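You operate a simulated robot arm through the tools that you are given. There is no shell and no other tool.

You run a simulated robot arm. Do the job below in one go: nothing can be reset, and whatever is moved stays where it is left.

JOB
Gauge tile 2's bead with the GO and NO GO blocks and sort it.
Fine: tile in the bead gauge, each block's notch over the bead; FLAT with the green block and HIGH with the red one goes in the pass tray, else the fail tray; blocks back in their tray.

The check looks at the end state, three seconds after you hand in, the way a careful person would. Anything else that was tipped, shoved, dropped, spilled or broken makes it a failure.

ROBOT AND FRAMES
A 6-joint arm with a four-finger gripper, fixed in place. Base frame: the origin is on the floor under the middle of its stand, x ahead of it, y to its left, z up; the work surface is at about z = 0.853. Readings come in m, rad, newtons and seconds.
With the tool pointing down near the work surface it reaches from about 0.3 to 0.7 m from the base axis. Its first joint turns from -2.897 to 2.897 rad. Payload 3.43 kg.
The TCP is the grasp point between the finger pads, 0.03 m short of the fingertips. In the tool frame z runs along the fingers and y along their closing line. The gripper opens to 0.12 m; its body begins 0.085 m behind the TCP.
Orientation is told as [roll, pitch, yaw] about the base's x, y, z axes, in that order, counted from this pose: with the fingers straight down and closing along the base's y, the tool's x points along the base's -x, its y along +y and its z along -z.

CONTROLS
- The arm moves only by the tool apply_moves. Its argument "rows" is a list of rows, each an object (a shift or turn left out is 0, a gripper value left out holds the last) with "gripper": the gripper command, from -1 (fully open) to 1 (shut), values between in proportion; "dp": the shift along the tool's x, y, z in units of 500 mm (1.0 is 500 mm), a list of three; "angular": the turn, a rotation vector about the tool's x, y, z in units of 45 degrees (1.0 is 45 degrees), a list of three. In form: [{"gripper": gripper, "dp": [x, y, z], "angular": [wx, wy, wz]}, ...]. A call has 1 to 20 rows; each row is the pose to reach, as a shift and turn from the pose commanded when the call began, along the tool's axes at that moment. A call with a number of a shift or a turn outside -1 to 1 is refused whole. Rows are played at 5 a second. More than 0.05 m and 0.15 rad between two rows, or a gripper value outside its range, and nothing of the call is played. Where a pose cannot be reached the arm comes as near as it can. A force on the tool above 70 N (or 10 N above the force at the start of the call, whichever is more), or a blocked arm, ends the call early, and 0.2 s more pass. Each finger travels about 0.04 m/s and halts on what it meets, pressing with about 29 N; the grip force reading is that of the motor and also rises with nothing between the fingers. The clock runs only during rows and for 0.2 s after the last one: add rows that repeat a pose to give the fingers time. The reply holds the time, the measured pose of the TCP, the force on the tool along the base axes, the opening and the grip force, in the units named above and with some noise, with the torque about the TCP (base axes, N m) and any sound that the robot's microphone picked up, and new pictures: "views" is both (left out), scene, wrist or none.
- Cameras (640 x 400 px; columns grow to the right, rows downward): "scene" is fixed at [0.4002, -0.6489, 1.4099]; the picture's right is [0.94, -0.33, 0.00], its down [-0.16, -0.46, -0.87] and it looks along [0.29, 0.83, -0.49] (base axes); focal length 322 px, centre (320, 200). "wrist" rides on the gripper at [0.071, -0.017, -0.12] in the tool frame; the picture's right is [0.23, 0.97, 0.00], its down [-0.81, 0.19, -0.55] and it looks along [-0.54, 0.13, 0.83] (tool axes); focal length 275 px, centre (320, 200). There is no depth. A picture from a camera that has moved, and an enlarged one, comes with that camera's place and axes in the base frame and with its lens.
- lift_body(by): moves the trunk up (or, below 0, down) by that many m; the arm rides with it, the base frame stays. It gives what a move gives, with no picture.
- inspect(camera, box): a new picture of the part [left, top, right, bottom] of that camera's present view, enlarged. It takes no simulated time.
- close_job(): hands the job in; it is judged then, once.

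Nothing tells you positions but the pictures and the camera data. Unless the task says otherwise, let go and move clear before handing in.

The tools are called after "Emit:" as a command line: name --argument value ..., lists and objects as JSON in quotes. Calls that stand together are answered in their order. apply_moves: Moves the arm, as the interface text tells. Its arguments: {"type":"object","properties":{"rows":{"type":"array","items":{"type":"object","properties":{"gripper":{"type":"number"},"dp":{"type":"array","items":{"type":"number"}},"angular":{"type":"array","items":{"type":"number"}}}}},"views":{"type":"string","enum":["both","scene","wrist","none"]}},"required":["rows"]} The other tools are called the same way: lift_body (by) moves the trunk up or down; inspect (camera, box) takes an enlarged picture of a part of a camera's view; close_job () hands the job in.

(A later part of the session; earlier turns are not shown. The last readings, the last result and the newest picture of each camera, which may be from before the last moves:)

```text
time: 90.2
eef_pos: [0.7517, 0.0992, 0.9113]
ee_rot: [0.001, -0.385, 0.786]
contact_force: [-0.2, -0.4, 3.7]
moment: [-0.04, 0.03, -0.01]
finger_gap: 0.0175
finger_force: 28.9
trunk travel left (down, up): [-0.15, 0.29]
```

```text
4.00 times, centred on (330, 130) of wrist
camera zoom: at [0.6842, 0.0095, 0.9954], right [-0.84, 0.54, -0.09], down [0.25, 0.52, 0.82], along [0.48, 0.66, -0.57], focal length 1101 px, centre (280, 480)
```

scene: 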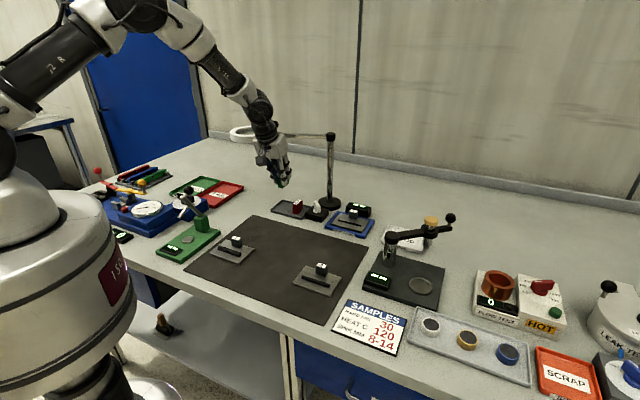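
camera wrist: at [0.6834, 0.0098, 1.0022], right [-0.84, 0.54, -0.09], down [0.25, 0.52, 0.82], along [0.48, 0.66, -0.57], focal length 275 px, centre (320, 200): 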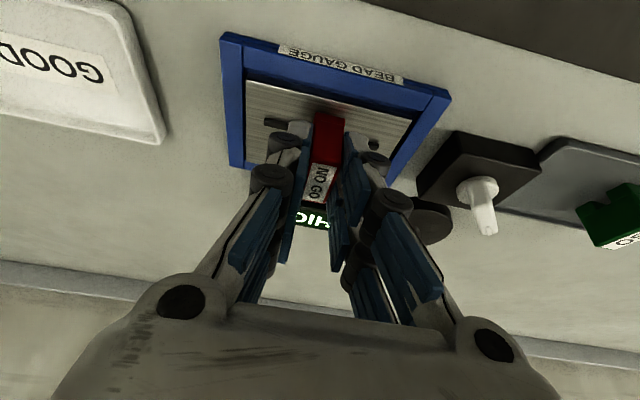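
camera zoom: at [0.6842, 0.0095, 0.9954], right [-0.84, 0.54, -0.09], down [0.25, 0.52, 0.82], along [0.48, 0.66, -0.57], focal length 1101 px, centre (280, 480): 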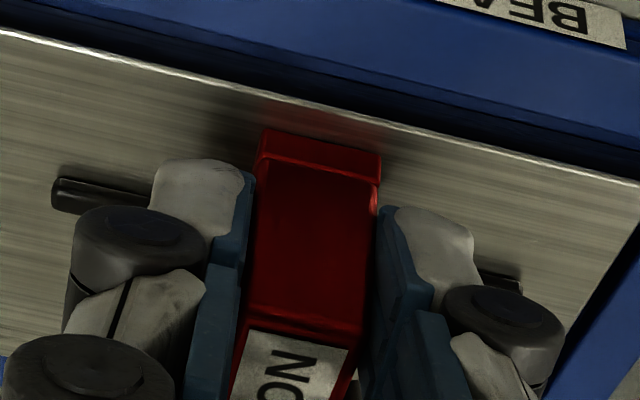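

The display now reads FLAT with NO GO properly over the bead. I'll release it to rest there and confirm the reading.

Emit:
apply_moves --rows '[{"dp": [-0.0004, 0, -0.0009]}, {"gripper": 0.5, "dp": [-0.0004, 0, -0.0009]}, {"dp": [-0.0004, 0, -0.0009]}, {"dp": [-0.0004, 0, -0.0009]}, {"dp": [-0.0004, 0, -0.0009]}, {"dp": [-0.0004, 0, -0.0009]}]' --views "wrist"

Emit:
inspect --camera "scene" --box '[336, 190, 380, 230]'

Emit:
inspect --camera "wrist" --box '[240, 40, 420, 240]'

```text
time: 91.6
eef_pos: [0.7526, 0.0994, 0.9106]
ee_rot: [0.001, -0.385, 0.785]
contact_force: [-0.1, -0.2, -0.8]
moment: [0.0, 0.02, 0.01]
finger_gap: 0.0299
finger_force: 0.0
trunk travel left (down, up): [-0.15, 0.29]
camera wrist: at [0.6844, 0.0092, 0.9956], right [-0.84, 0.54, -0.09], down [0.25, 0.52, 0.82], along [0.48, 0.66, -0.57], focal length 275 px, centre (320, 200)
```

wrist: 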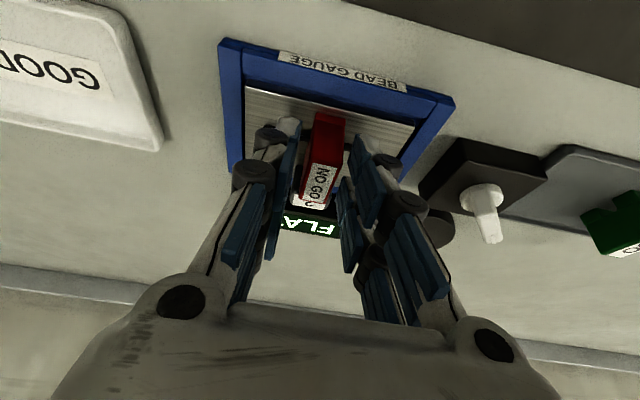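

```text
10.00 times, centred on (358, 210) of scene
camera zoom: at [0.4002, -0.6489, 1.4099], right [0.94, -0.33, 0.0], down [-0.16, -0.46, -0.87], along [0.29, 0.83, -0.49], focal length 3224 px, centre (-60, 100)
```

zoom: 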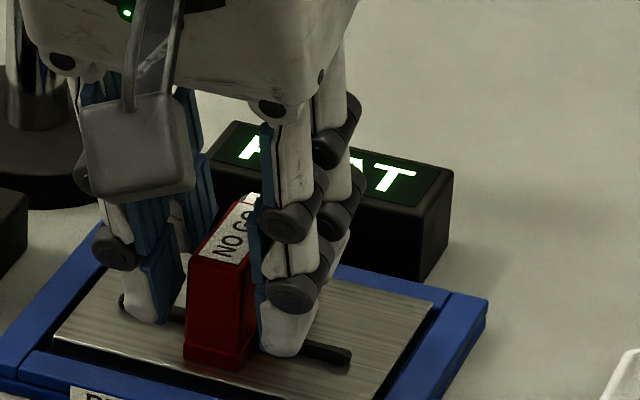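

```text
2.00 times, centred on (330, 140) of wrist
camera zoom: at [0.6844, 0.0092, 0.9956], right [-0.84, 0.54, -0.09], down [0.25, 0.52, 0.82], along [0.48, 0.66, -0.57], focal length 551 px, centre (300, 320)
```

zoom: 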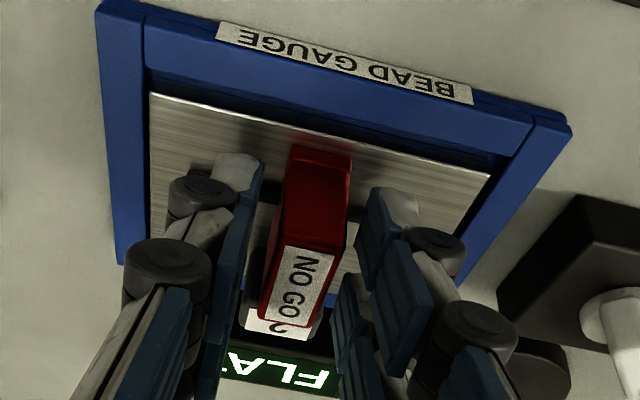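

NO GO rests at FLAT too, so the bead is undersize and tile 2 belongs in the fail tray. Next: regrip NO GO and return it to its spot.

Emit:
apply_moves --rows '[{"gripper": 1, "dp": [0, 0, 0]}, {"dp": [0, 0, 0]}, {"dp": [0, 0, 0]}, {"dp": [0, 0, 0]}, {"dp": [0, 0, 0]}]' --views "none"

Emit:
apply_moves --rows '[{"dp": [-0.0022, 0, -0.0056]}, {"dp": [-0.009, 0, -0.0222]}, {"dp": [-0.02, 0, -0.0495]}, {"dp": [-0.032, 0, -0.0792]}, {"dp": [-0.044, 0, -0.109]}, {"dp": [-0.0555, 0, -0.1374]}, {"dp": [-0.0572, 0.04, -0.1367]}, {"dp": [-0.0598, 0.1, -0.1357]}, {"dp": [-0.0624, 0.16, -0.1346]}, {"dp": [-0.065, 0.22, -0.1336]}, {"dp": [-0.0675, 0.28, -0.1326]}, {"dp": [-0.0701, 0.34, -0.1315]}, {"dp": [-0.0716, 0.3746, -0.1309]}, {"dp": [-0.0716, 0.3746, -0.1309]}, {"dp": [-0.0716, 0.3746, -0.1309]}]' --views "both"

Emit:
inspect --camera "wrist" --box '[200, 0, 460, 180]'

Emit:
inspect --camera "scene" --box '[316, 190, 396, 245]'

```text
time: 92.8
eef_pos: [0.7522, 0.0997, 0.9118]
ee_rot: [0.001, -0.384, 0.785]
contact_force: [1.1, 0.1, 0.3]
moment: [0.01, -0.01, -0.03]
finger_gap: 0.0175
finger_force: 29.5
trunk travel left (down, up): [-0.15, 0.29]
```

```text
time: 96.0
eef_pos: [0.6252, 0.238, 0.9851]
ee_rot: [-0.002, -0.384, 0.785]
contact_force: [-0.3, -0.4, -0.4]
moment: [0.01, 0.01, 0.0]
finger_gap: 0.0174
finger_force: 29.2
trunk travel left (down, up): [-0.15, 0.29]
camera wrist: at [0.5578, 0.1474, 1.0699], right [-0.84, 0.54, -0.09], down [0.25, 0.52, 0.82], along [0.48, 0.66, -0.57], focal length 275 px, centre (320, 200)
```

scene: 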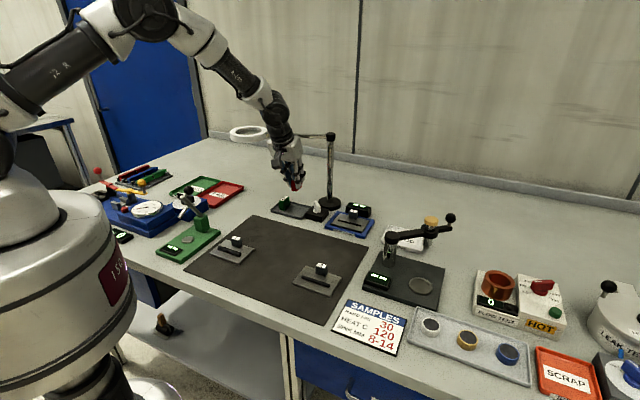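
wrist: 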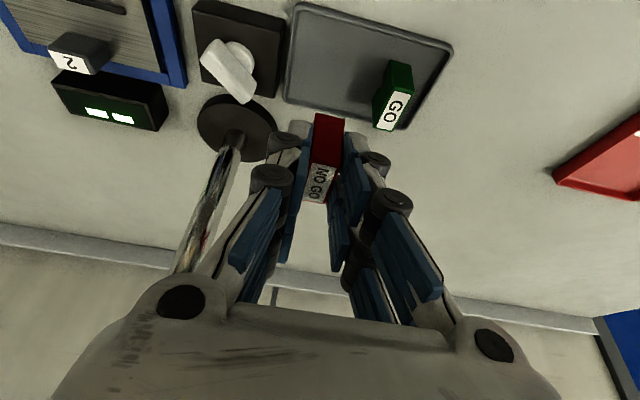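

```text
2.22 times, centred on (330, 90) of wrist
camera zoom: at [0.5578, 0.1474, 1.0699], right [-0.84, 0.54, -0.09], down [0.25, 0.52, 0.82], along [0.48, 0.66, -0.57], focal length 612 px, centre (298, 444)
```

zoom: 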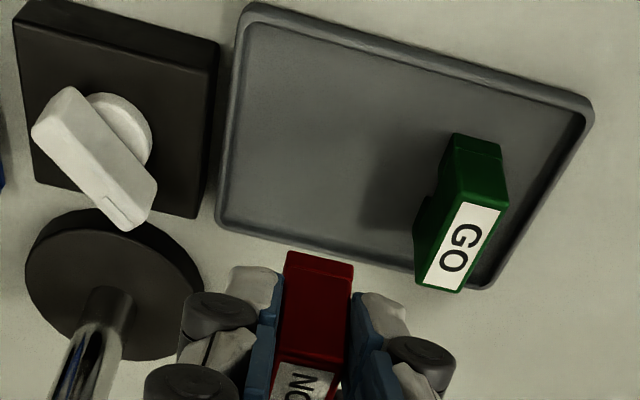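

```text
7.27 times, centred on (356, 218) of scene
camera zoom: at [0.4002, -0.6489, 1.4099], right [0.94, -0.33, 0.0], down [-0.16, -0.46, -0.87], along [0.29, 0.83, -0.49], focal length 2345 px, centre (58, 73)
```

zoom: 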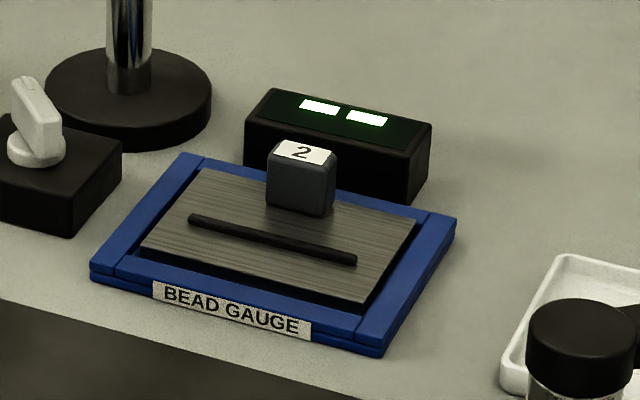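

Emit:
apply_moves --rows '[{"dp": [0.011, 0, 0.0275]}, {"dp": [0.022, 0, 0.055]}, {"dp": [0.033, 0, 0.0825]}, {"dp": [0.044, 0, 0.11]}, {"dp": [0.054, 0, 0.134]}, {"dp": [0.0606, 0, 0.15]}, {"dp": [0.0606, 0, 0.15]}]' --views "wrist"

Emit:
inspect --camera "wrist" --box '[200, 60, 440, 220]'

Emit:
inspect --camera "scene" --box '[265, 165, 325, 225]'

```text
time: 97.6
eef_pos: [0.6267, 0.2395, 0.9022]
ee_rot: [0.001, -0.382, 0.785]
contact_force: [-0.2, 0.5, -0.5]
moment: [0.01, 0.01, 0.01]
finger_gap: 0.0173
finger_force: 29.1
trunk travel left (down, up): [-0.15, 0.29]
camera wrist: at [0.5579, 0.1484, 0.9878], right [-0.84, 0.54, -0.09], down [0.25, 0.52, 0.82], along [0.48, 0.66, -0.57], focal length 275 px, centre (320, 200)
```

wrist: 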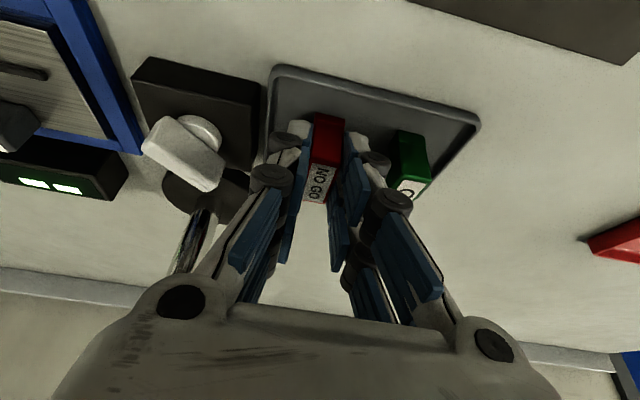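

```text
2.50 times, centred on (320, 140) of wrist
camera zoom: at [0.5579, 0.1484, 0.9878], right [-0.84, 0.54, -0.09], down [0.25, 0.52, 0.82], along [0.48, 0.66, -0.57], focal length 688 px, centre (320, 350)
```

zoom: 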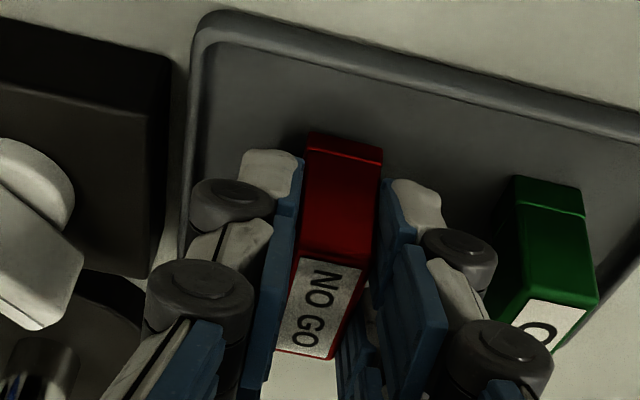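

```text
6.67 times, centred on (295, 195) of scene
camera zoom: at [0.4002, -0.6489, 1.4099], right [0.94, -0.33, 0.0], down [-0.16, -0.46, -0.87], along [0.29, 0.83, -0.49], focal length 2150 px, centre (487, 233)
```

zoom: 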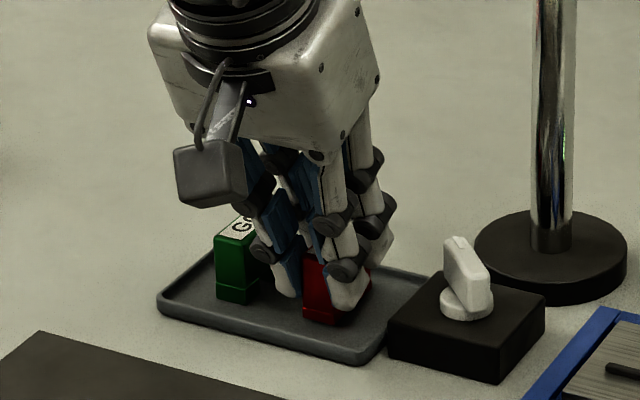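

Emit:
apply_moves --rows '[{"dp": [0.0007, 0, 0.0019]}, {"dp": [0.0011, 0, 0.0028]}, {"dp": [0.0011, 0, 0.0028]}]' --views "none"

Emit:
apply_moves --rows '[{"dp": [0.0004, 0, 0.0011]}, {"dp": [0.0004, 0, 0.0011]}]' --views "none"

Emit:
apply_moves --rows '[{"dp": [0.0004, 0, 0.0011]}, {"dp": [0.0004, 0, 0.0011]}]' --views "none"

```text
time: 98.4
eef_pos: [0.6244, 0.2384, 0.9007]
ee_rot: [0.001, -0.384, 0.785]
contact_force: [0.3, 0.9, 0.8]
moment: [-0.01, 0.01, 0.02]
finger_gap: 0.0174
finger_force: 28.6
trunk travel left (down, up): [-0.15, 0.29]
```

```text
time: 99.0
eef_pos: [0.626, 0.2381, 0.9008]
ee_rot: [0.001, -0.385, 0.783]
contact_force: [-0.9, -1.0, -0.9]
moment: [-0.02, 0.01, 0.0]
finger_gap: 0.0172
finger_force: 29.3
trunk travel left (down, up): [-0.15, 0.29]
```

```text
time: 99.6
eef_pos: [0.6262, 0.2397, 0.8999]
ee_rot: [-0.001, -0.384, 0.785]
contact_force: [0.2, -0.8, 0.6]
moment: [0.03, 0.01, -0.02]
finger_gap: 0.0174
finger_force: 28.5
trunk travel left (down, up): [-0.15, 0.29]
```

Emit:
apply_moves --rows '[{"dp": [0.0004, 0, 0.0009]}, {"dp": [0.0004, 0, 0.0009]}]' --views "none"

```text
time: 100.2
eef_pos: [0.6264, 0.2377, 0.9004]
ee_rot: [0.0, -0.386, 0.785]
contact_force: [-1.3, 1.7, 3.0]
moment: [0.06, -0.02, -0.02]
finger_gap: 0.0175
finger_force: 29.2
trunk travel left (down, up): [-0.15, 0.29]
```

NO GO is on the tray floor. Releasing and backing out along the tool axis.

Emit:
apply_moves --rows '[{"gripper": 0.55, "dp": [-0.0002, 0, -0.0004]}, {"dp": [-0.0002, 0, -0.0004]}, {"dp": [-0.0002, 0, -0.0004]}, {"dp": [-0.0002, 0, -0.03]}, {"dp": [-0.0002, 0, -0.06]}, {"dp": [-0.0002, 0, -0.09]}, {"dp": [-0.0002, 0, -0.12]}, {"dp": [-0.0002, 0, -0.15]}, {"dp": [-0.0002, 0, -0.15]}]' --views "both"

Emit:
inspect --camera "scene" --box '[265, 170, 325, 225]'

Emit:
inspect --camera "wrist" --box '[200, 0, 460, 180]'

```text
time: 102.2
eef_pos: [0.6068, 0.2192, 0.9702]
ee_rot: [0.002, -0.383, 0.785]
contact_force: [-0.1, 0.3, -0.2]
moment: [0.0, 0.0, 0.01]
finger_gap: 0.027
finger_force: 0.1
trunk travel left (down, up): [-0.15, 0.29]
camera wrist: at [0.5386, 0.129, 1.0563], right [-0.84, 0.54, -0.09], down [0.25, 0.52, 0.82], along [0.48, 0.66, -0.57], focal length 275 px, centre (320, 200)
```

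scene: 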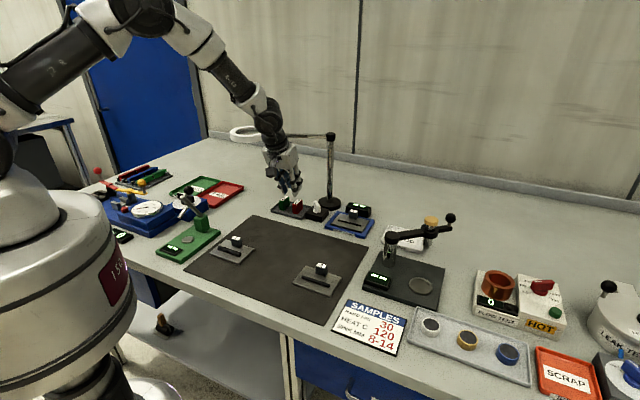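
wrist: 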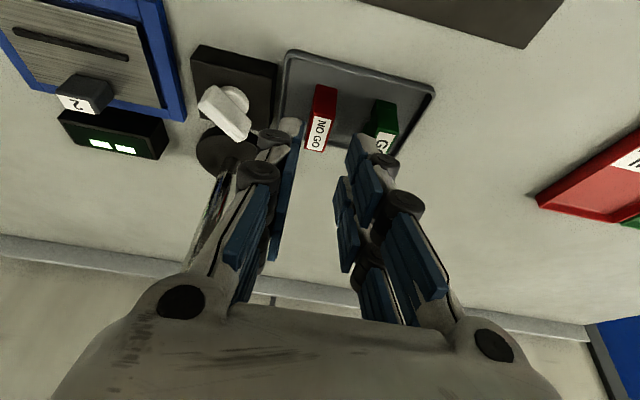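

```text
7.27 times, centred on (295, 198) of scene
camera zoom: at [0.4002, -0.6489, 1.4099], right [0.94, -0.33, 0.0], down [-0.16, -0.46, -0.87], along [0.29, 0.83, -0.49], focal length 2345 px, centre (502, 218)
```

zoom: 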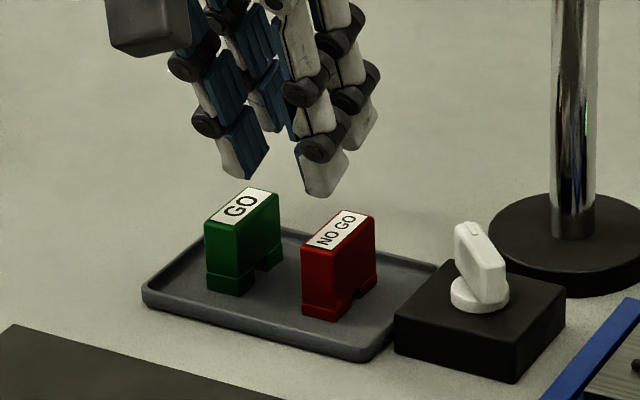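

```text
2.22 times, centred on (330, 90) of wrist
camera zoom: at [0.5386, 0.129, 1.0563], right [-0.84, 0.54, -0.09], down [0.25, 0.52, 0.82], along [0.48, 0.66, -0.57], focal length 612 px, centre (298, 444)
```

zoom: 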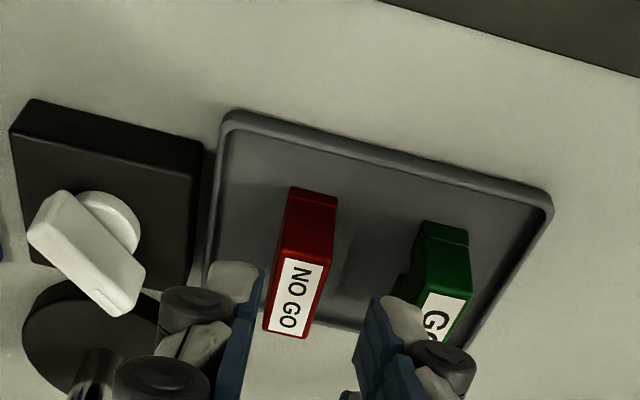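

Both blocks are back in their tray. Now I go for tile 2 in the gauge again, with the same 30° lean as before.

Emit:
apply_moves --rows '[{"dp": [-0.008, -0.054, 0], "angular": [0, -0.03, 0]}, {"dp": [-0.016, -0.108, 0], "angular": [0, -0.06, 0]}, {"dp": [-0.024, -0.162, 0], "angular": [0, -0.09, 0]}, {"dp": [-0.032, -0.216, 0.004], "angular": [0, -0.12, 0]}, {"gripper": 0.3, "dp": [-0.04, -0.27, 0.012], "angular": [0, -0.15, 0]}, {"dp": [-0.048, -0.324, 0.024], "angular": [0, -0.1778, 0]}, {"dp": [-0.0562, -0.3748, 0.0356], "angular": [0, -0.1778, 0]}, {"dp": [-0.0562, -0.3748, 0.0356], "angular": [0, -0.1778, 0]}, {"dp": [-0.0562, -0.3748, 0.0356], "angular": [0, -0.1778, 0]}]' --views "wrist"

Emit:
inspect --camera "wrist" --box '[220, 0, 460, 170]'

Emit:
inspect --camera "scene" --box '[316, 180, 396, 245]'

```text
time: 104.2
eef_pos: [0.7626, 0.1111, 0.9649]
ee_rot: [0.0, -0.525, 0.786]
contact_force: [0.4, 0.2, -0.1]
moment: [-0.02, 0.02, 0.02]
finger_gap: 0.0422
finger_force: 0.1
trunk travel left (down, up): [-0.15, 0.29]
camera wrist: at [0.6875, 0.0125, 1.0336], right [-0.83, 0.55, -0.12], down [0.17, 0.44, 0.88], along [0.53, 0.71, -0.45], focal length 275 px, centre (320, 200)
```

wrist: 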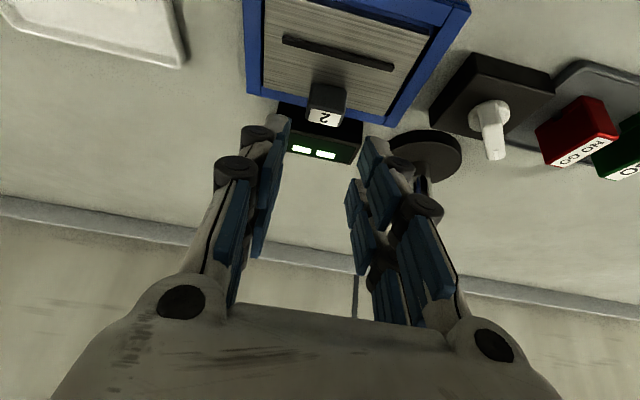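

```text
2.35 times, centred on (340, 85) of wrist
camera zoom: at [0.6875, 0.0125, 1.0336], right [-0.83, 0.55, -0.12], down [0.17, 0.44, 0.88], along [0.53, 0.71, -0.45], focal length 648 px, centre (273, 471)
```

zoom: 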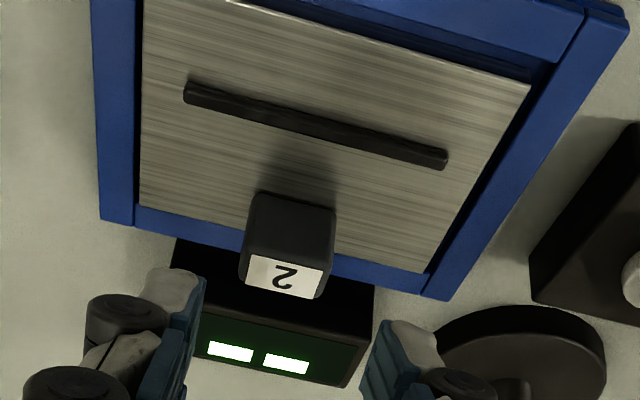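

```text
6.15 times, centred on (356, 212) of scene
camera zoom: at [0.4002, -0.6489, 1.4099], right [0.94, -0.33, 0.0], down [-0.16, -0.46, -0.87], along [0.29, 0.83, -0.49], focal length 1984 px, centre (98, 123)
```

zoom: 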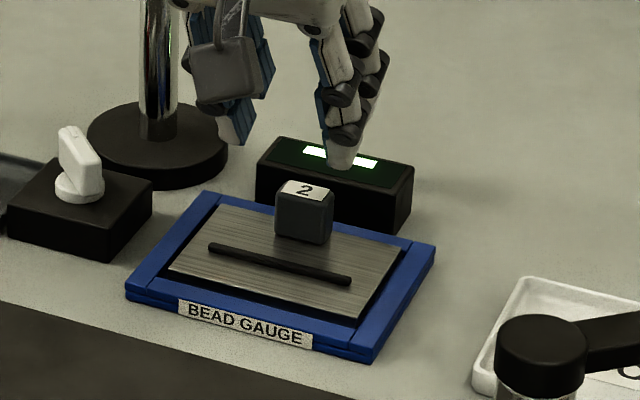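

Emit:
apply_moves --rows '[{"dp": [0, 0.0002, 0.035]}, {"dp": [0, 0.0004, 0.07]}, {"dp": [0.0002, 0.0007, 0.105]}, {"dp": [0.0002, 0.0007, 0.13]}, {"dp": [0.0002, 0.0007, 0.138]}, {"dp": [0.0002, 0.0007, 0.138]}]' --views "wrist"

Emit:
inspect --camera "wrist" --box '[220, 60, 420, 220]'

Emit:
inspect --camera "scene" --box '[330, 185, 385, 235]'

```text
time: 105.6
eef_pos: [0.7866, 0.1344, 0.9043]
ee_rot: [-0.002, -0.522, 0.785]
contact_force: [-0.1, 0.0, 0.2]
moment: [0.02, -0.02, -0.01]
finger_gap: 0.0421
finger_force: 0.0
trunk travel left (down, up): [-0.15, 0.29]
camera wrist: at [0.7118, 0.0362, 0.9729], right [-0.83, 0.55, -0.12], down [0.17, 0.44, 0.88], along [0.53, 0.71, -0.45], focal length 275 px, centre (320, 200)
```

wrist: 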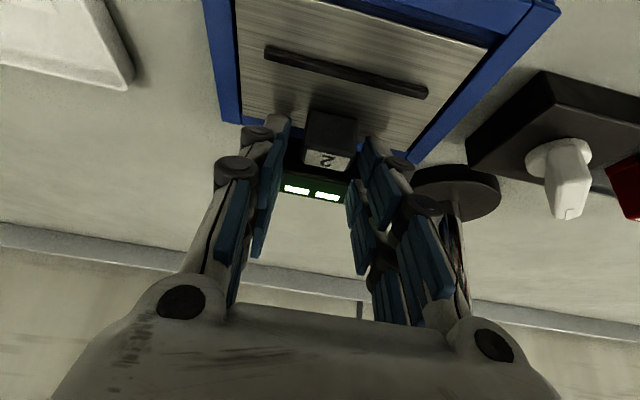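

```text
2.50 times, centred on (320, 140) of wrist
camera zoom: at [0.7118, 0.0362, 0.9729], right [-0.83, 0.55, -0.12], down [0.17, 0.44, 0.88], along [0.53, 0.71, -0.45], focal length 688 px, centre (320, 350)
```

zoom: 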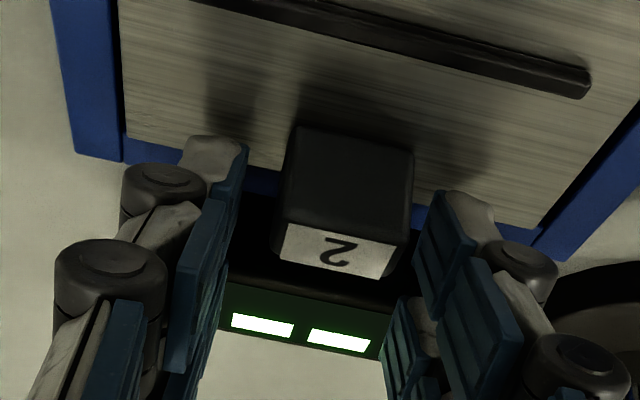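

```text
8.00 times, centred on (358, 210) of scene
camera zoom: at [0.4002, -0.6489, 1.4099], right [0.94, -0.33, 0.0], down [-0.16, -0.46, -0.87], along [0.29, 0.83, -0.49], focal length 2579 px, centre (20, 120)
```

zoom: 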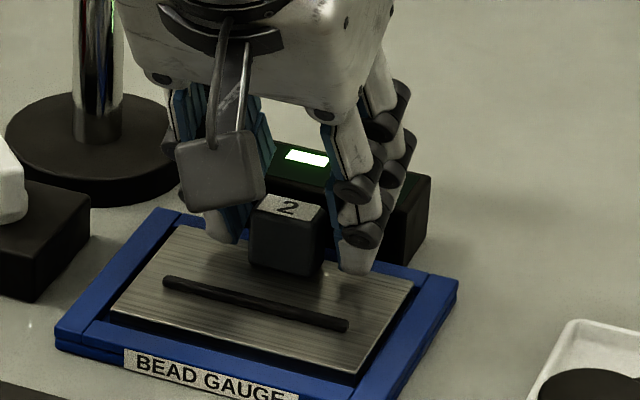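

The post sits about 1.5 mm off centre between the pads. I'll nudge over so closing doesn't drag the tile, then grip.

Emit:
apply_moves --rows '[{"dp": [0, 0.003, 0]}, {"dp": [0, 0.003, 0]}, {"gripper": 1, "dp": [0, 0.003, 0]}, {"dp": [0, 0.003, 0]}, {"dp": [0, 0.003, 0]}, {"dp": [0, 0.003, 0]}, {"dp": [0, 0.003, 0]}]' --views "wrist"

Emit:
inspect --camera "wrist" --box '[220, 60, 420, 220]'

Emit:
inspect --camera "scene" --box '[330, 185, 385, 235]'

```text
time: 107.2
eef_pos: [0.7867, 0.1354, 0.9037]
ee_rot: [0.0, -0.525, 0.785]
contact_force: [-0.7, 0.3, 0.3]
moment: [-0.01, -0.04, 0.03]
finger_gap: 0.0274
finger_force: 29.4
trunk travel left (down, up): [-0.15, 0.29]
camera wrist: at [0.7104, 0.037, 0.9726], right [-0.83, 0.55, -0.12], down [0.17, 0.44, 0.88], along [0.53, 0.71, -0.45], focal length 275 px, centre (320, 200)
```

wrist: 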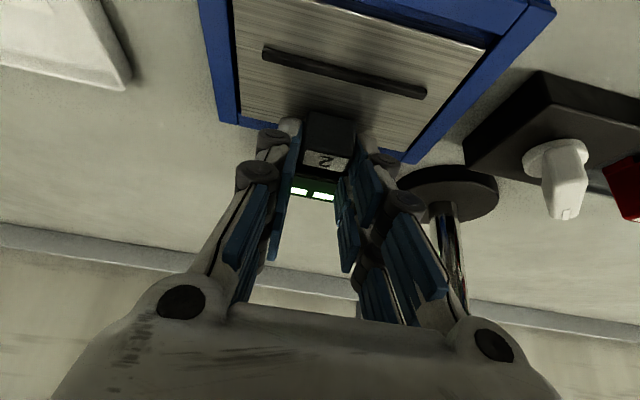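

```text
2.50 times, centred on (320, 140) of wrist
camera zoom: at [0.7104, 0.037, 0.9726], right [-0.83, 0.55, -0.12], down [0.17, 0.44, 0.88], along [0.53, 0.71, -0.45], focal length 688 px, centre (320, 350)
```

zoom: 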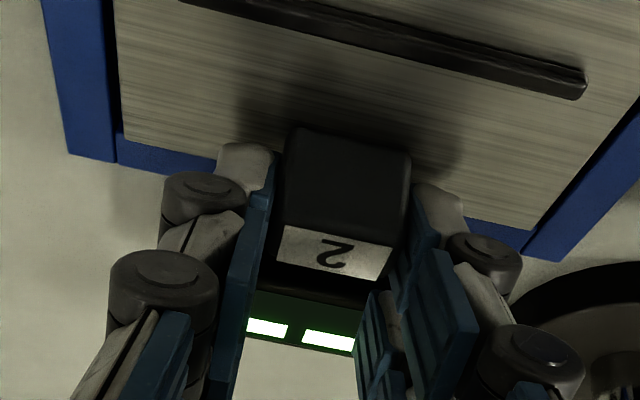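

```text
8.00 times, centred on (358, 210) of scene
camera zoom: at [0.4002, -0.6489, 1.4099], right [0.94, -0.33, 0.0], down [-0.16, -0.46, -0.87], along [0.29, 0.83, -0.49], focal length 2579 px, centre (20, 120)
```

zoom: 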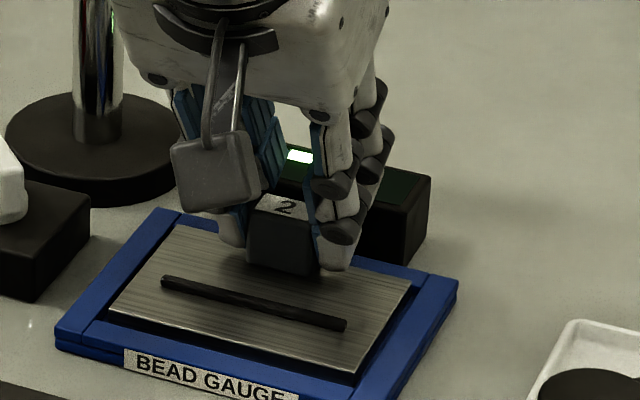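

Emit:
apply_moves --rows '[{"dp": [-0.001, 0, -0.0017]}, {"dp": [-0.003, 0, -0.0052]}, {"dp": [-0.005, 0, -0.0087]}, {"dp": [-0.008, 0, -0.0139]}, {"dp": [-0.012, 0, -0.0208]}, {"dp": [-0.012, 0, -0.0208]}]' --views "wrist"

Emit:
inspect --camera "scene" --box '[330, 185, 385, 235]'

Emit:
inspect --camera "wrist" --box '[200, 0, 500, 190]'

```text
time: 108.6
eef_pos: [0.7854, 0.1344, 0.9153]
ee_rot: [-0.001, -0.524, 0.785]
contact_force: [-0.8, 0.2, -3.7]
moment: [0.04, -0.01, -0.02]
finger_gap: 0.0274
finger_force: 29.6
trunk travel left (down, up): [-0.15, 0.29]
camera wrist: at [0.7105, 0.0369, 0.9841], right [-0.83, 0.55, -0.12], down [0.17, 0.44, 0.88], along [0.53, 0.71, -0.45], focal length 275 px, centre (320, 200)
```

wrist: 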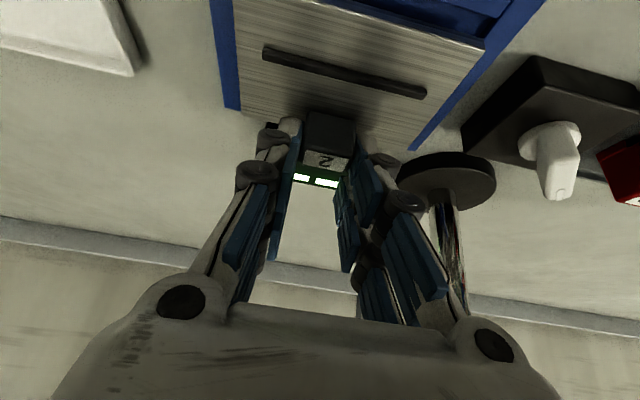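

```text
8.00 times, centred on (358, 210) of scene
camera zoom: at [0.4002, -0.6489, 1.4099], right [0.94, -0.33, 0.0], down [-0.16, -0.46, -0.87], along [0.29, 0.83, -0.49], focal length 2579 px, centre (20, 120)
```

zoom: 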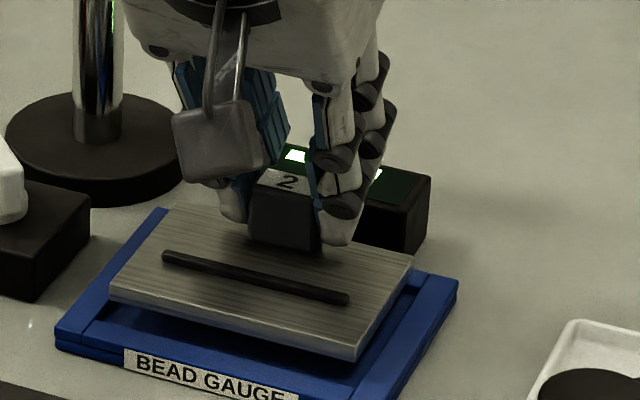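

```text
2.11 times, centred on (350, 95) of wrist
camera zoom: at [0.7105, 0.0369, 0.9841], right [-0.83, 0.55, -0.12], down [0.17, 0.44, 0.88], along [0.53, 0.71, -0.45], focal length 580 px, centre (257, 421)
```

zoom: 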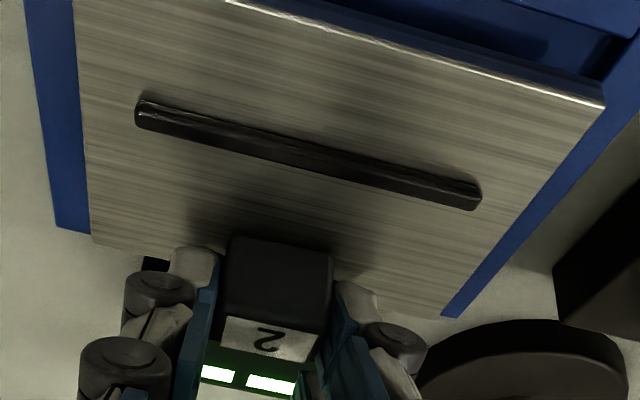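

The tile is held and level again. I'll lift clear of the gauge and carry it back over the mat, away from the magnifier.

Emit:
apply_moves --rows '[{"dp": [-0.01, 0, -0.0173]}, {"dp": [-0.025, 0, -0.0433]}, {"dp": [-0.04, 0, -0.0693]}, {"dp": [-0.055, 0, -0.0953]}, {"dp": [-0.07, 0, -0.1212]}, {"dp": [-0.0843, 0, -0.146]}, {"dp": [-0.0631, 0.0134, -0.1629]}, {"dp": [-0.0207, 0.0402, -0.1966]}, {"dp": [0.0218, 0.067, -0.2304]}, {"dp": [0.0642, 0.0938, -0.2641]}, {"dp": [0.1067, 0.1207, -0.2978]}, {"dp": [0.1491, 0.1475, -0.3316]}, {"dp": [0.1915, 0.1743, -0.3653]}, {"dp": [0.234, 0.2011, -0.3991]}, {"dp": [0.2764, 0.2279, -0.4328]}, {"dp": [0.3189, 0.2547, -0.4665]}, {"dp": [0.3401, 0.2681, -0.4834]}, {"dp": [0.3401, 0.2681, -0.4834]}, {"dp": [0.3401, 0.2681, -0.4834]}]' --views "both"

Emit:
inspect --camera "scene" --box '[80, 130, 260, 262]'

```text
time: 112.6
eef_pos: [0.501, 0.0398, 1.0387]
ee_rot: [0.0, -0.524, 0.785]
contact_force: [0.1, 0.3, -3.4]
moment: [0.05, -0.04, 0.01]
finger_gap: 0.0273
finger_force: 28.5
trunk travel left (down, up): [-0.15, 0.29]
camera wrist: at [0.4248, -0.058, 1.1077], right [-0.83, 0.55, -0.12], down [0.17, 0.44, 0.88], along [0.53, 0.71, -0.45], focal length 275 px, centre (320, 200)
```

scene: 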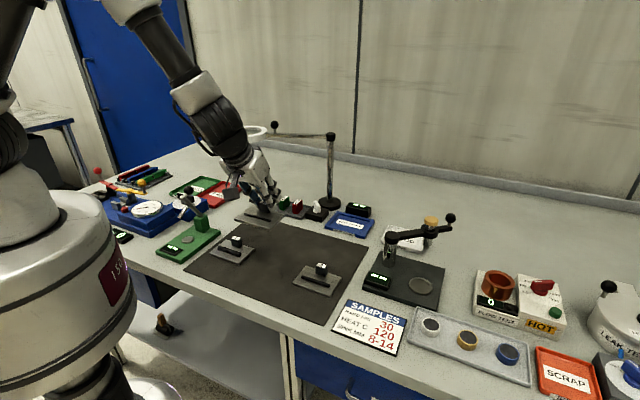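
wrist: 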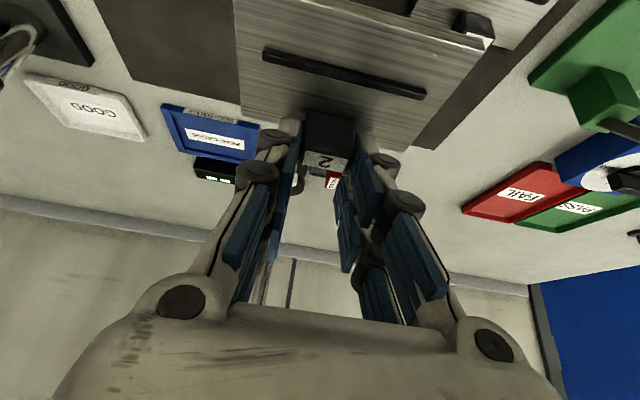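

```text
3.03 times, centred on (170, 196) of scene
camera zoom: at [0.4002, -0.6489, 1.4099], right [0.94, -0.33, 0.0], down [-0.16, -0.46, -0.87], along [0.29, 0.83, -0.49], focal length 977 px, centre (774, 212)
```

zoom: 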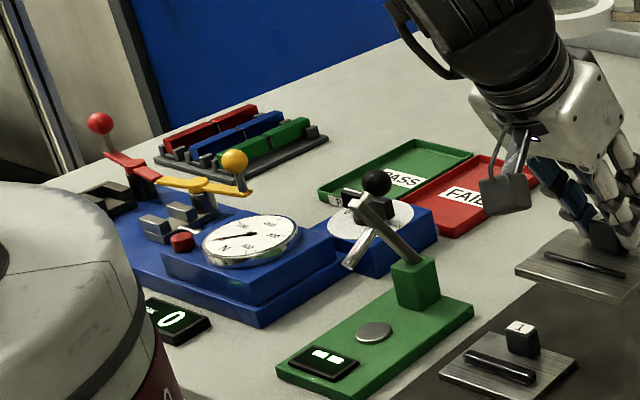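

Next I carry it around toward the fail tray, turning the tool on the way. The tray is only about 0.10 m wide, so the tile has to lie lengthwise.

Emit:
apply_moves --rows '[{"dp": [-0.0178, 0.0369, 0.0014], "angular": [0.0625, 0, 0.1083]}, {"dp": [-0.0357, 0.0738, 0.0029], "angular": [0.125, 0, 0.2165]}, {"dp": [-0.0535, 0.1107, 0.0043], "angular": [0.1875, 0, 0.3248]}, {"dp": [-0.0714, 0.1477, 0.0058], "angular": [0.25, 0, 0.433]}, {"dp": [-0.0892, 0.1846, 0.0072], "angular": [0.3125, 0, 0.5413]}, {"dp": [-0.107, 0.2215, 0.0086], "angular": [0.375, 0, 0.6495]}, {"dp": [-0.1249, 0.2584, 0.0101], "angular": [0.4375, 0, 0.7578]}, {"dp": [-0.1427, 0.2953, 0.0115], "angular": [0.5, 0, 0.866]}, {"dp": [-0.1427, 0.2953, 0.0115], "angular": [0.5, 0, 0.866]}, {"dp": [-0.1427, 0.2953, 0.0115], "angular": [0.5, 0, 0.866]}]' --views "both"

```text
time: 114.8
eef_pos: [0.4636, 0.0935, 1.0507]
ee_rot: [0.021, -0.516, 0.224]
contact_force: [0.4, 0.8, -2.4]
moment: [-0.02, -0.08, 0.0]
finger_gap: 0.0275
finger_force: 29.5
out of reach, approached as far as the arm can: row 5, 6, 7, 8, 9, 10
trunk travel left (down, up): [-0.15, 0.29]
camera wrist: at [0.3488, 0.0474, 1.1205], right [-0.42, 0.9, -0.1], down [0.38, 0.27, 0.88], along [0.82, 0.34, -0.46], focal length 275 px, centre (320, 200)
```

scene: 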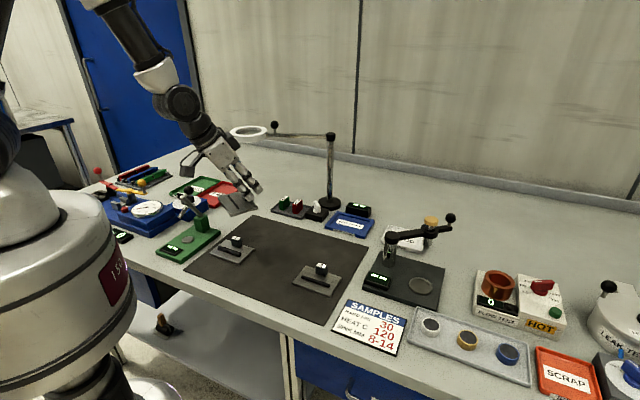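
wrist: 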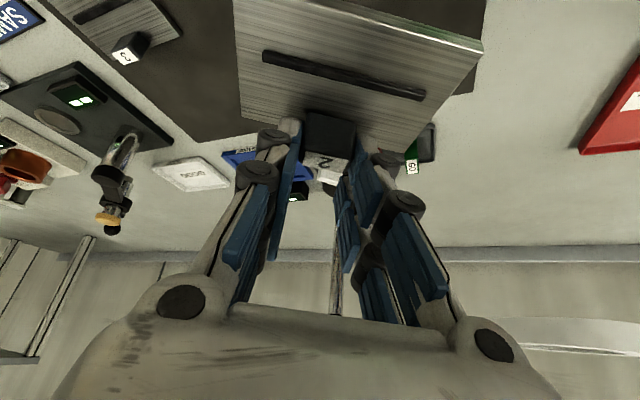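

The arm hit an inner-reach limit partway through the turn. The tile is still held level. I'll check the commanded pose before routing differently.

Emit:
apply_moves --rows '[{"dp": [0, 0, 0]}, {"dp": [0, 0, 0]}]' --views "none"

Emit:
inspect --camera "wrist" --box '[200, 0, 500, 190]'

```text
time: 115.4
eef_pos: [0.4635, 0.0917, 1.0505]
ee_rot: [0.02, -0.518, 0.224]
contact_force: [0.1, 0.1, -2.9]
moment: [0.03, -0.07, 0.02]
finger_gap: 0.0275
finger_force: 28.9
trunk travel left (down, up): [-0.15, 0.29]
```

```text
2.11 times, centred on (350, 95) of wrist
camera zoom: at [0.3489, 0.0473, 1.1205], right [-0.42, 0.9, -0.1], down [0.38, 0.27, 0.88], along [0.82, 0.34, -0.46], focal length 580 px, centre (257, 421)
```

zoom: 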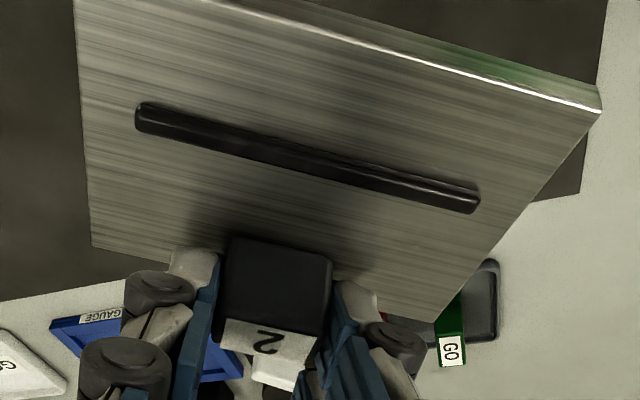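

That limit looks like a wrist singularity: when the arm is folded in, the leaning tool lines up with the forearm. I'll turn back a little, move outward and up, and make the turn where the arm is stretched out, above the magnifier's height.

Emit:
apply_moves --rows '[{"dp": [-0.0415, -0.0062, 0.0047], "angular": [-0.0458, 0, -0.0804]}, {"dp": [-0.083, -0.0124, 0.0093], "angular": [-0.0916, 0, -0.1608]}, {"dp": [-0.1245, -0.0187, 0.014], "angular": [-0.1375, 0, -0.2412]}, {"dp": [-0.166, -0.0249, 0.0187], "angular": [-0.1833, 0, -0.3215]}, {"dp": [-0.2075, -0.0311, 0.0233], "angular": [-0.2291, 0, -0.4019]}, {"dp": [-0.249, -0.0373, 0.028], "angular": [-0.2749, 0, -0.4823]}, {"dp": [-0.249, -0.0373, 0.028], "angular": [-0.2749, 0, -0.4823]}, {"dp": [-0.249, -0.0373, 0.028], "angular": [-0.2749, 0, -0.4823]}]' --views "both"

```text
time: 117.2
eef_pos: [0.5788, 0.0971, 1.1013]
ee_rot: [0.02, -0.525, 0.659]
contact_force: [-0.1, 0.0, -2.1]
moment: [0.04, -0.08, 0.01]
finger_gap: 0.0274
finger_force: 28.7
trunk travel left (down, up): [-0.15, 0.29]
camera wrist: at [0.4928, 0.0076, 1.1696], right [-0.76, 0.64, -0.1], down [0.22, 0.4, 0.89], along [0.61, 0.65, -0.45], focal length 275 px, centre (320, 200)
```

scene: 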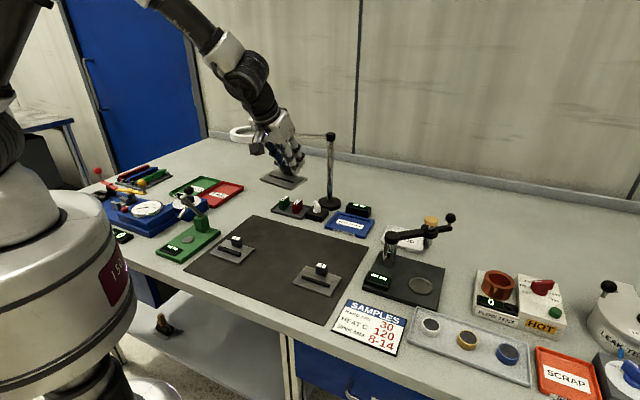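
wrist: 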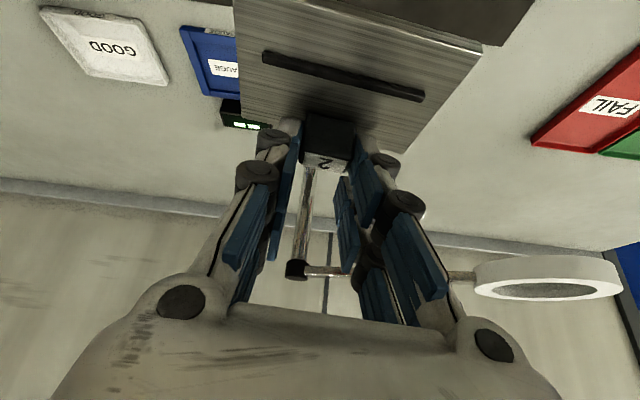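

Emit:
apply_moves --rows '[{"dp": [-0.0348, -0.005, -0.0332], "angular": [0.0255, 0, 0]}, {"dp": [-0.0697, -0.01, -0.0665], "angular": [0.0255, 0, 0]}, {"dp": [-0.1045, -0.015, -0.0997], "angular": [0.0255, 0, 0]}, {"dp": [-0.1393, -0.02, -0.1329], "angular": [0.0255, 0, 0]}, {"dp": [-0.1742, -0.025, -0.1662], "angular": [0.0255, 0, 0]}, {"dp": [-0.209, -0.03, -0.1994], "angular": [0.0255, 0, 0]}, {"dp": [-0.209, -0.03, -0.1994], "angular": [0.0255, 0, 0]}]' --views "both"

```text
time: 118.8
eef_pos: [0.6189, 0.1087, 1.24]
ee_rot: [-0.002, -0.523, 0.66]
contact_force: [-0.1, -0.1, -2.9]
moment: [0.07, -0.05, -0.03]
finger_gap: 0.0275
finger_force: 28.9
trunk travel left (down, up): [-0.15, 0.29]
camera wrist: at [0.5322, 0.0208, 1.3087], right [-0.75, 0.65, -0.12], down [0.22, 0.41, 0.88], along [0.62, 0.64, -0.45], focal length 275 px, centre (320, 200)
```

scene: 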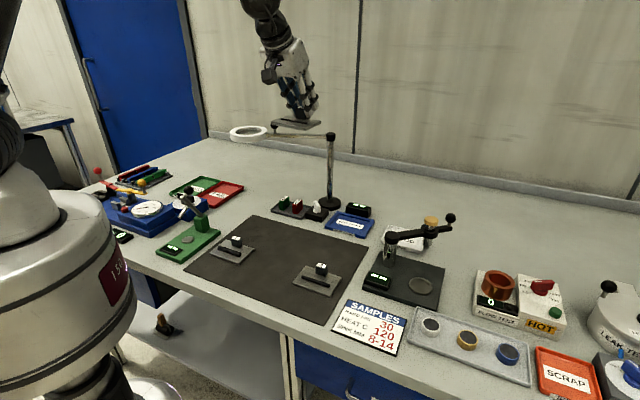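
wrist: 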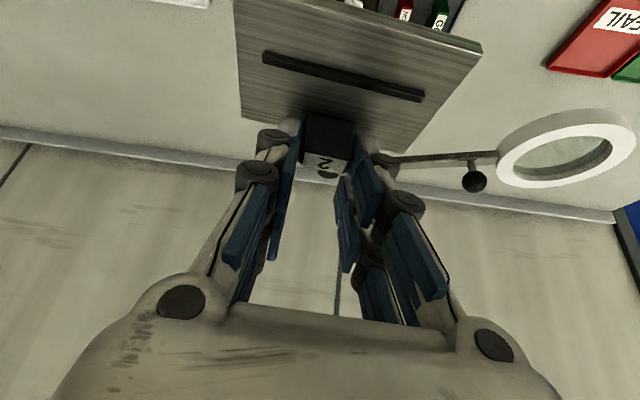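

Emit:
apply_moves --rows '[{"angular": [0.0714, 0, 0.1237]}, {"angular": [0.1429, 0, 0.2474]}, {"angular": [0.2143, 0, 0.3711]}, {"angular": [0.2857, 0, 0.4949]}, {"angular": [0.3571, 0, 0.6186]}, {"angular": [0.4286, 0, 0.7423]}, {"angular": [0.5, 0, 0.866]}, {"angular": [0.5, 0, 0.866]}]' --views "scene"

```text
time: 120.6
eef_pos: [0.6211, 0.1089, 1.2394]
ee_rot: [0.001, -0.524, -0.127]
contact_force: [0.2, -1.2, -3.2]
moment: [0.0, -0.05, -0.02]
finger_gap: 0.0275
finger_force: 29.2
trunk travel left (down, up): [-0.15, 0.29]
```

scene: 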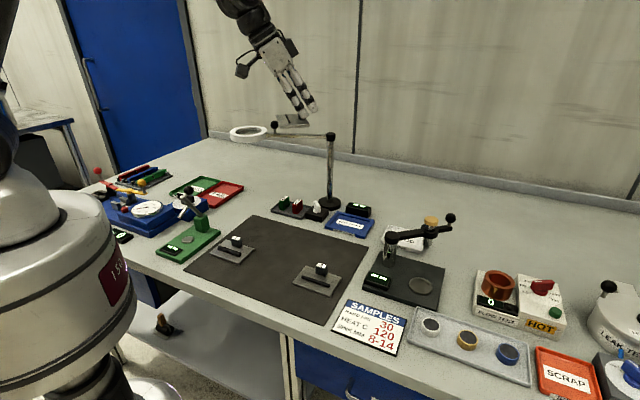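

The turn worked out there. Now carrying the tile over the top of the magnifier to above the fail tray while finishing the turn.

Emit:
apply_moves --rows '[{"dp": [0.0344, 0.0439, -0.0198], "angular": [0.0299, 0, 0.0518]}, {"dp": [0.0687, 0.0878, -0.0397], "angular": [0.0598, 0, 0.1036]}, {"dp": [0.1031, 0.1317, -0.0595], "angular": [0.0898, 0, 0.1555]}, {"dp": [0.1374, 0.1756, -0.0793], "angular": [0.1197, 0, 0.2073]}, {"dp": [0.1718, 0.2195, -0.0992], "angular": [0.1496, 0, 0.2591]}, {"dp": [0.2061, 0.2634, -0.119], "angular": [0.1795, 0, 0.3109]}, {"dp": [0.2405, 0.3073, -0.1389], "angular": [0.2095, 0, 0.3628]}, {"dp": [0.2749, 0.3512, -0.1587], "angular": [0.2394, 0, 0.4146]}, {"dp": [0.3092, 0.3951, -0.1785], "angular": [0.2693, 0, 0.4664]}, {"dp": [0.3436, 0.439, -0.1984], "angular": [0.2992, 0, 0.5182]}, {"dp": [0.3779, 0.4829, -0.2182], "angular": [0.3291, 0, 0.57]}, {"dp": [0.4123, 0.5268, -0.238], "angular": [0.3591, 0, 0.6219]}, {"dp": [0.4466, 0.5707, -0.2579], "angular": [0.389, 0, 0.6737]}, {"dp": [0.481, 0.6146, -0.2777], "angular": [0.4189, 0, 0.7255]}, {"dp": [0.481, 0.6146, -0.2777], "angular": [0.4189, 0, 0.7255]}, {"dp": [0.481, 0.6146, -0.2777], "angular": [0.4189, 0, 0.7255]}]' --views "both"

Emit:
inspect --camera "scene" --box '[120, 20, 300, 220]'

```text
time: 124.0
eef_pos: [0.3848, 0.4486, 1.2394]
ee_rot: [0.001, -0.525, -0.786]
contact_force: [-0.8, -0.1, -3.0]
moment: [-0.05, -0.05, 0.03]
finger_gap: 0.0274
finger_force: 29.0
trunk travel left (down, up): [-0.15, 0.29]
camera wrist: at [0.2853, 0.5234, 1.3074], right [0.55, 0.83, -0.11], down [0.44, -0.16, 0.89], along [0.72, -0.53, -0.45], focal length 275 px, centre (320, 200)
```

scene: 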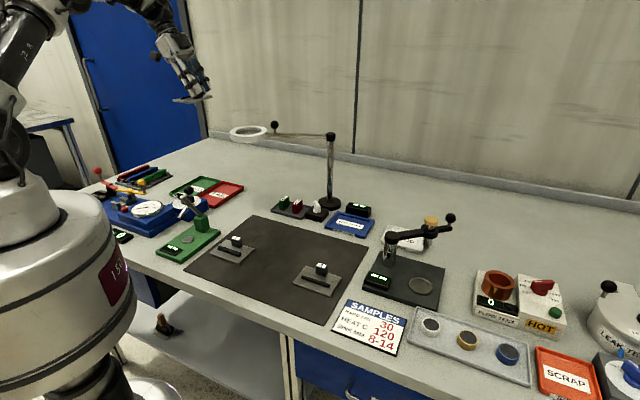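
wrist: 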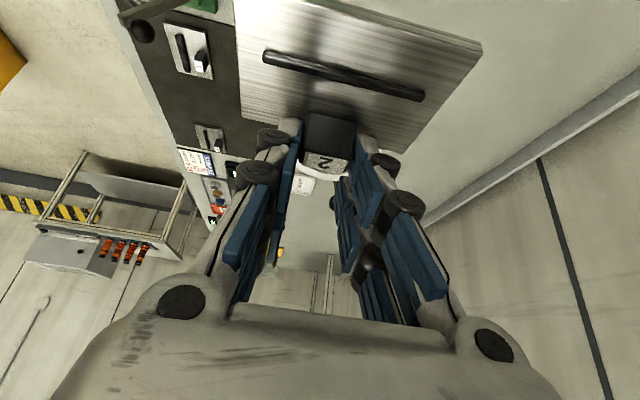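

```text
2.00 times, centred on (210, 120) of scene
camera zoom: at [0.4002, -0.6489, 1.4099], right [0.94, -0.33, 0.0], down [-0.16, -0.46, -0.87], along [0.29, 0.83, -0.49], focal length 645 px, centre (540, 360)
```

zoom: 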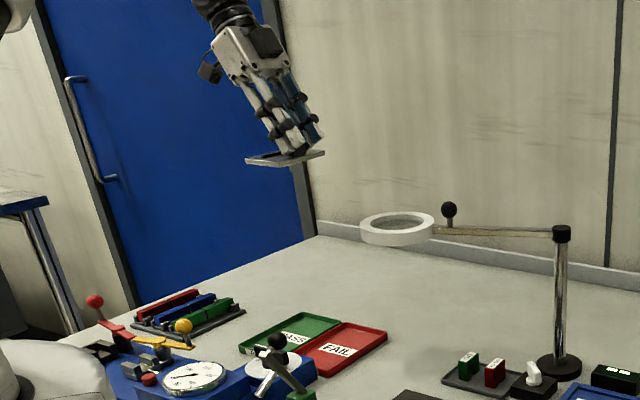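

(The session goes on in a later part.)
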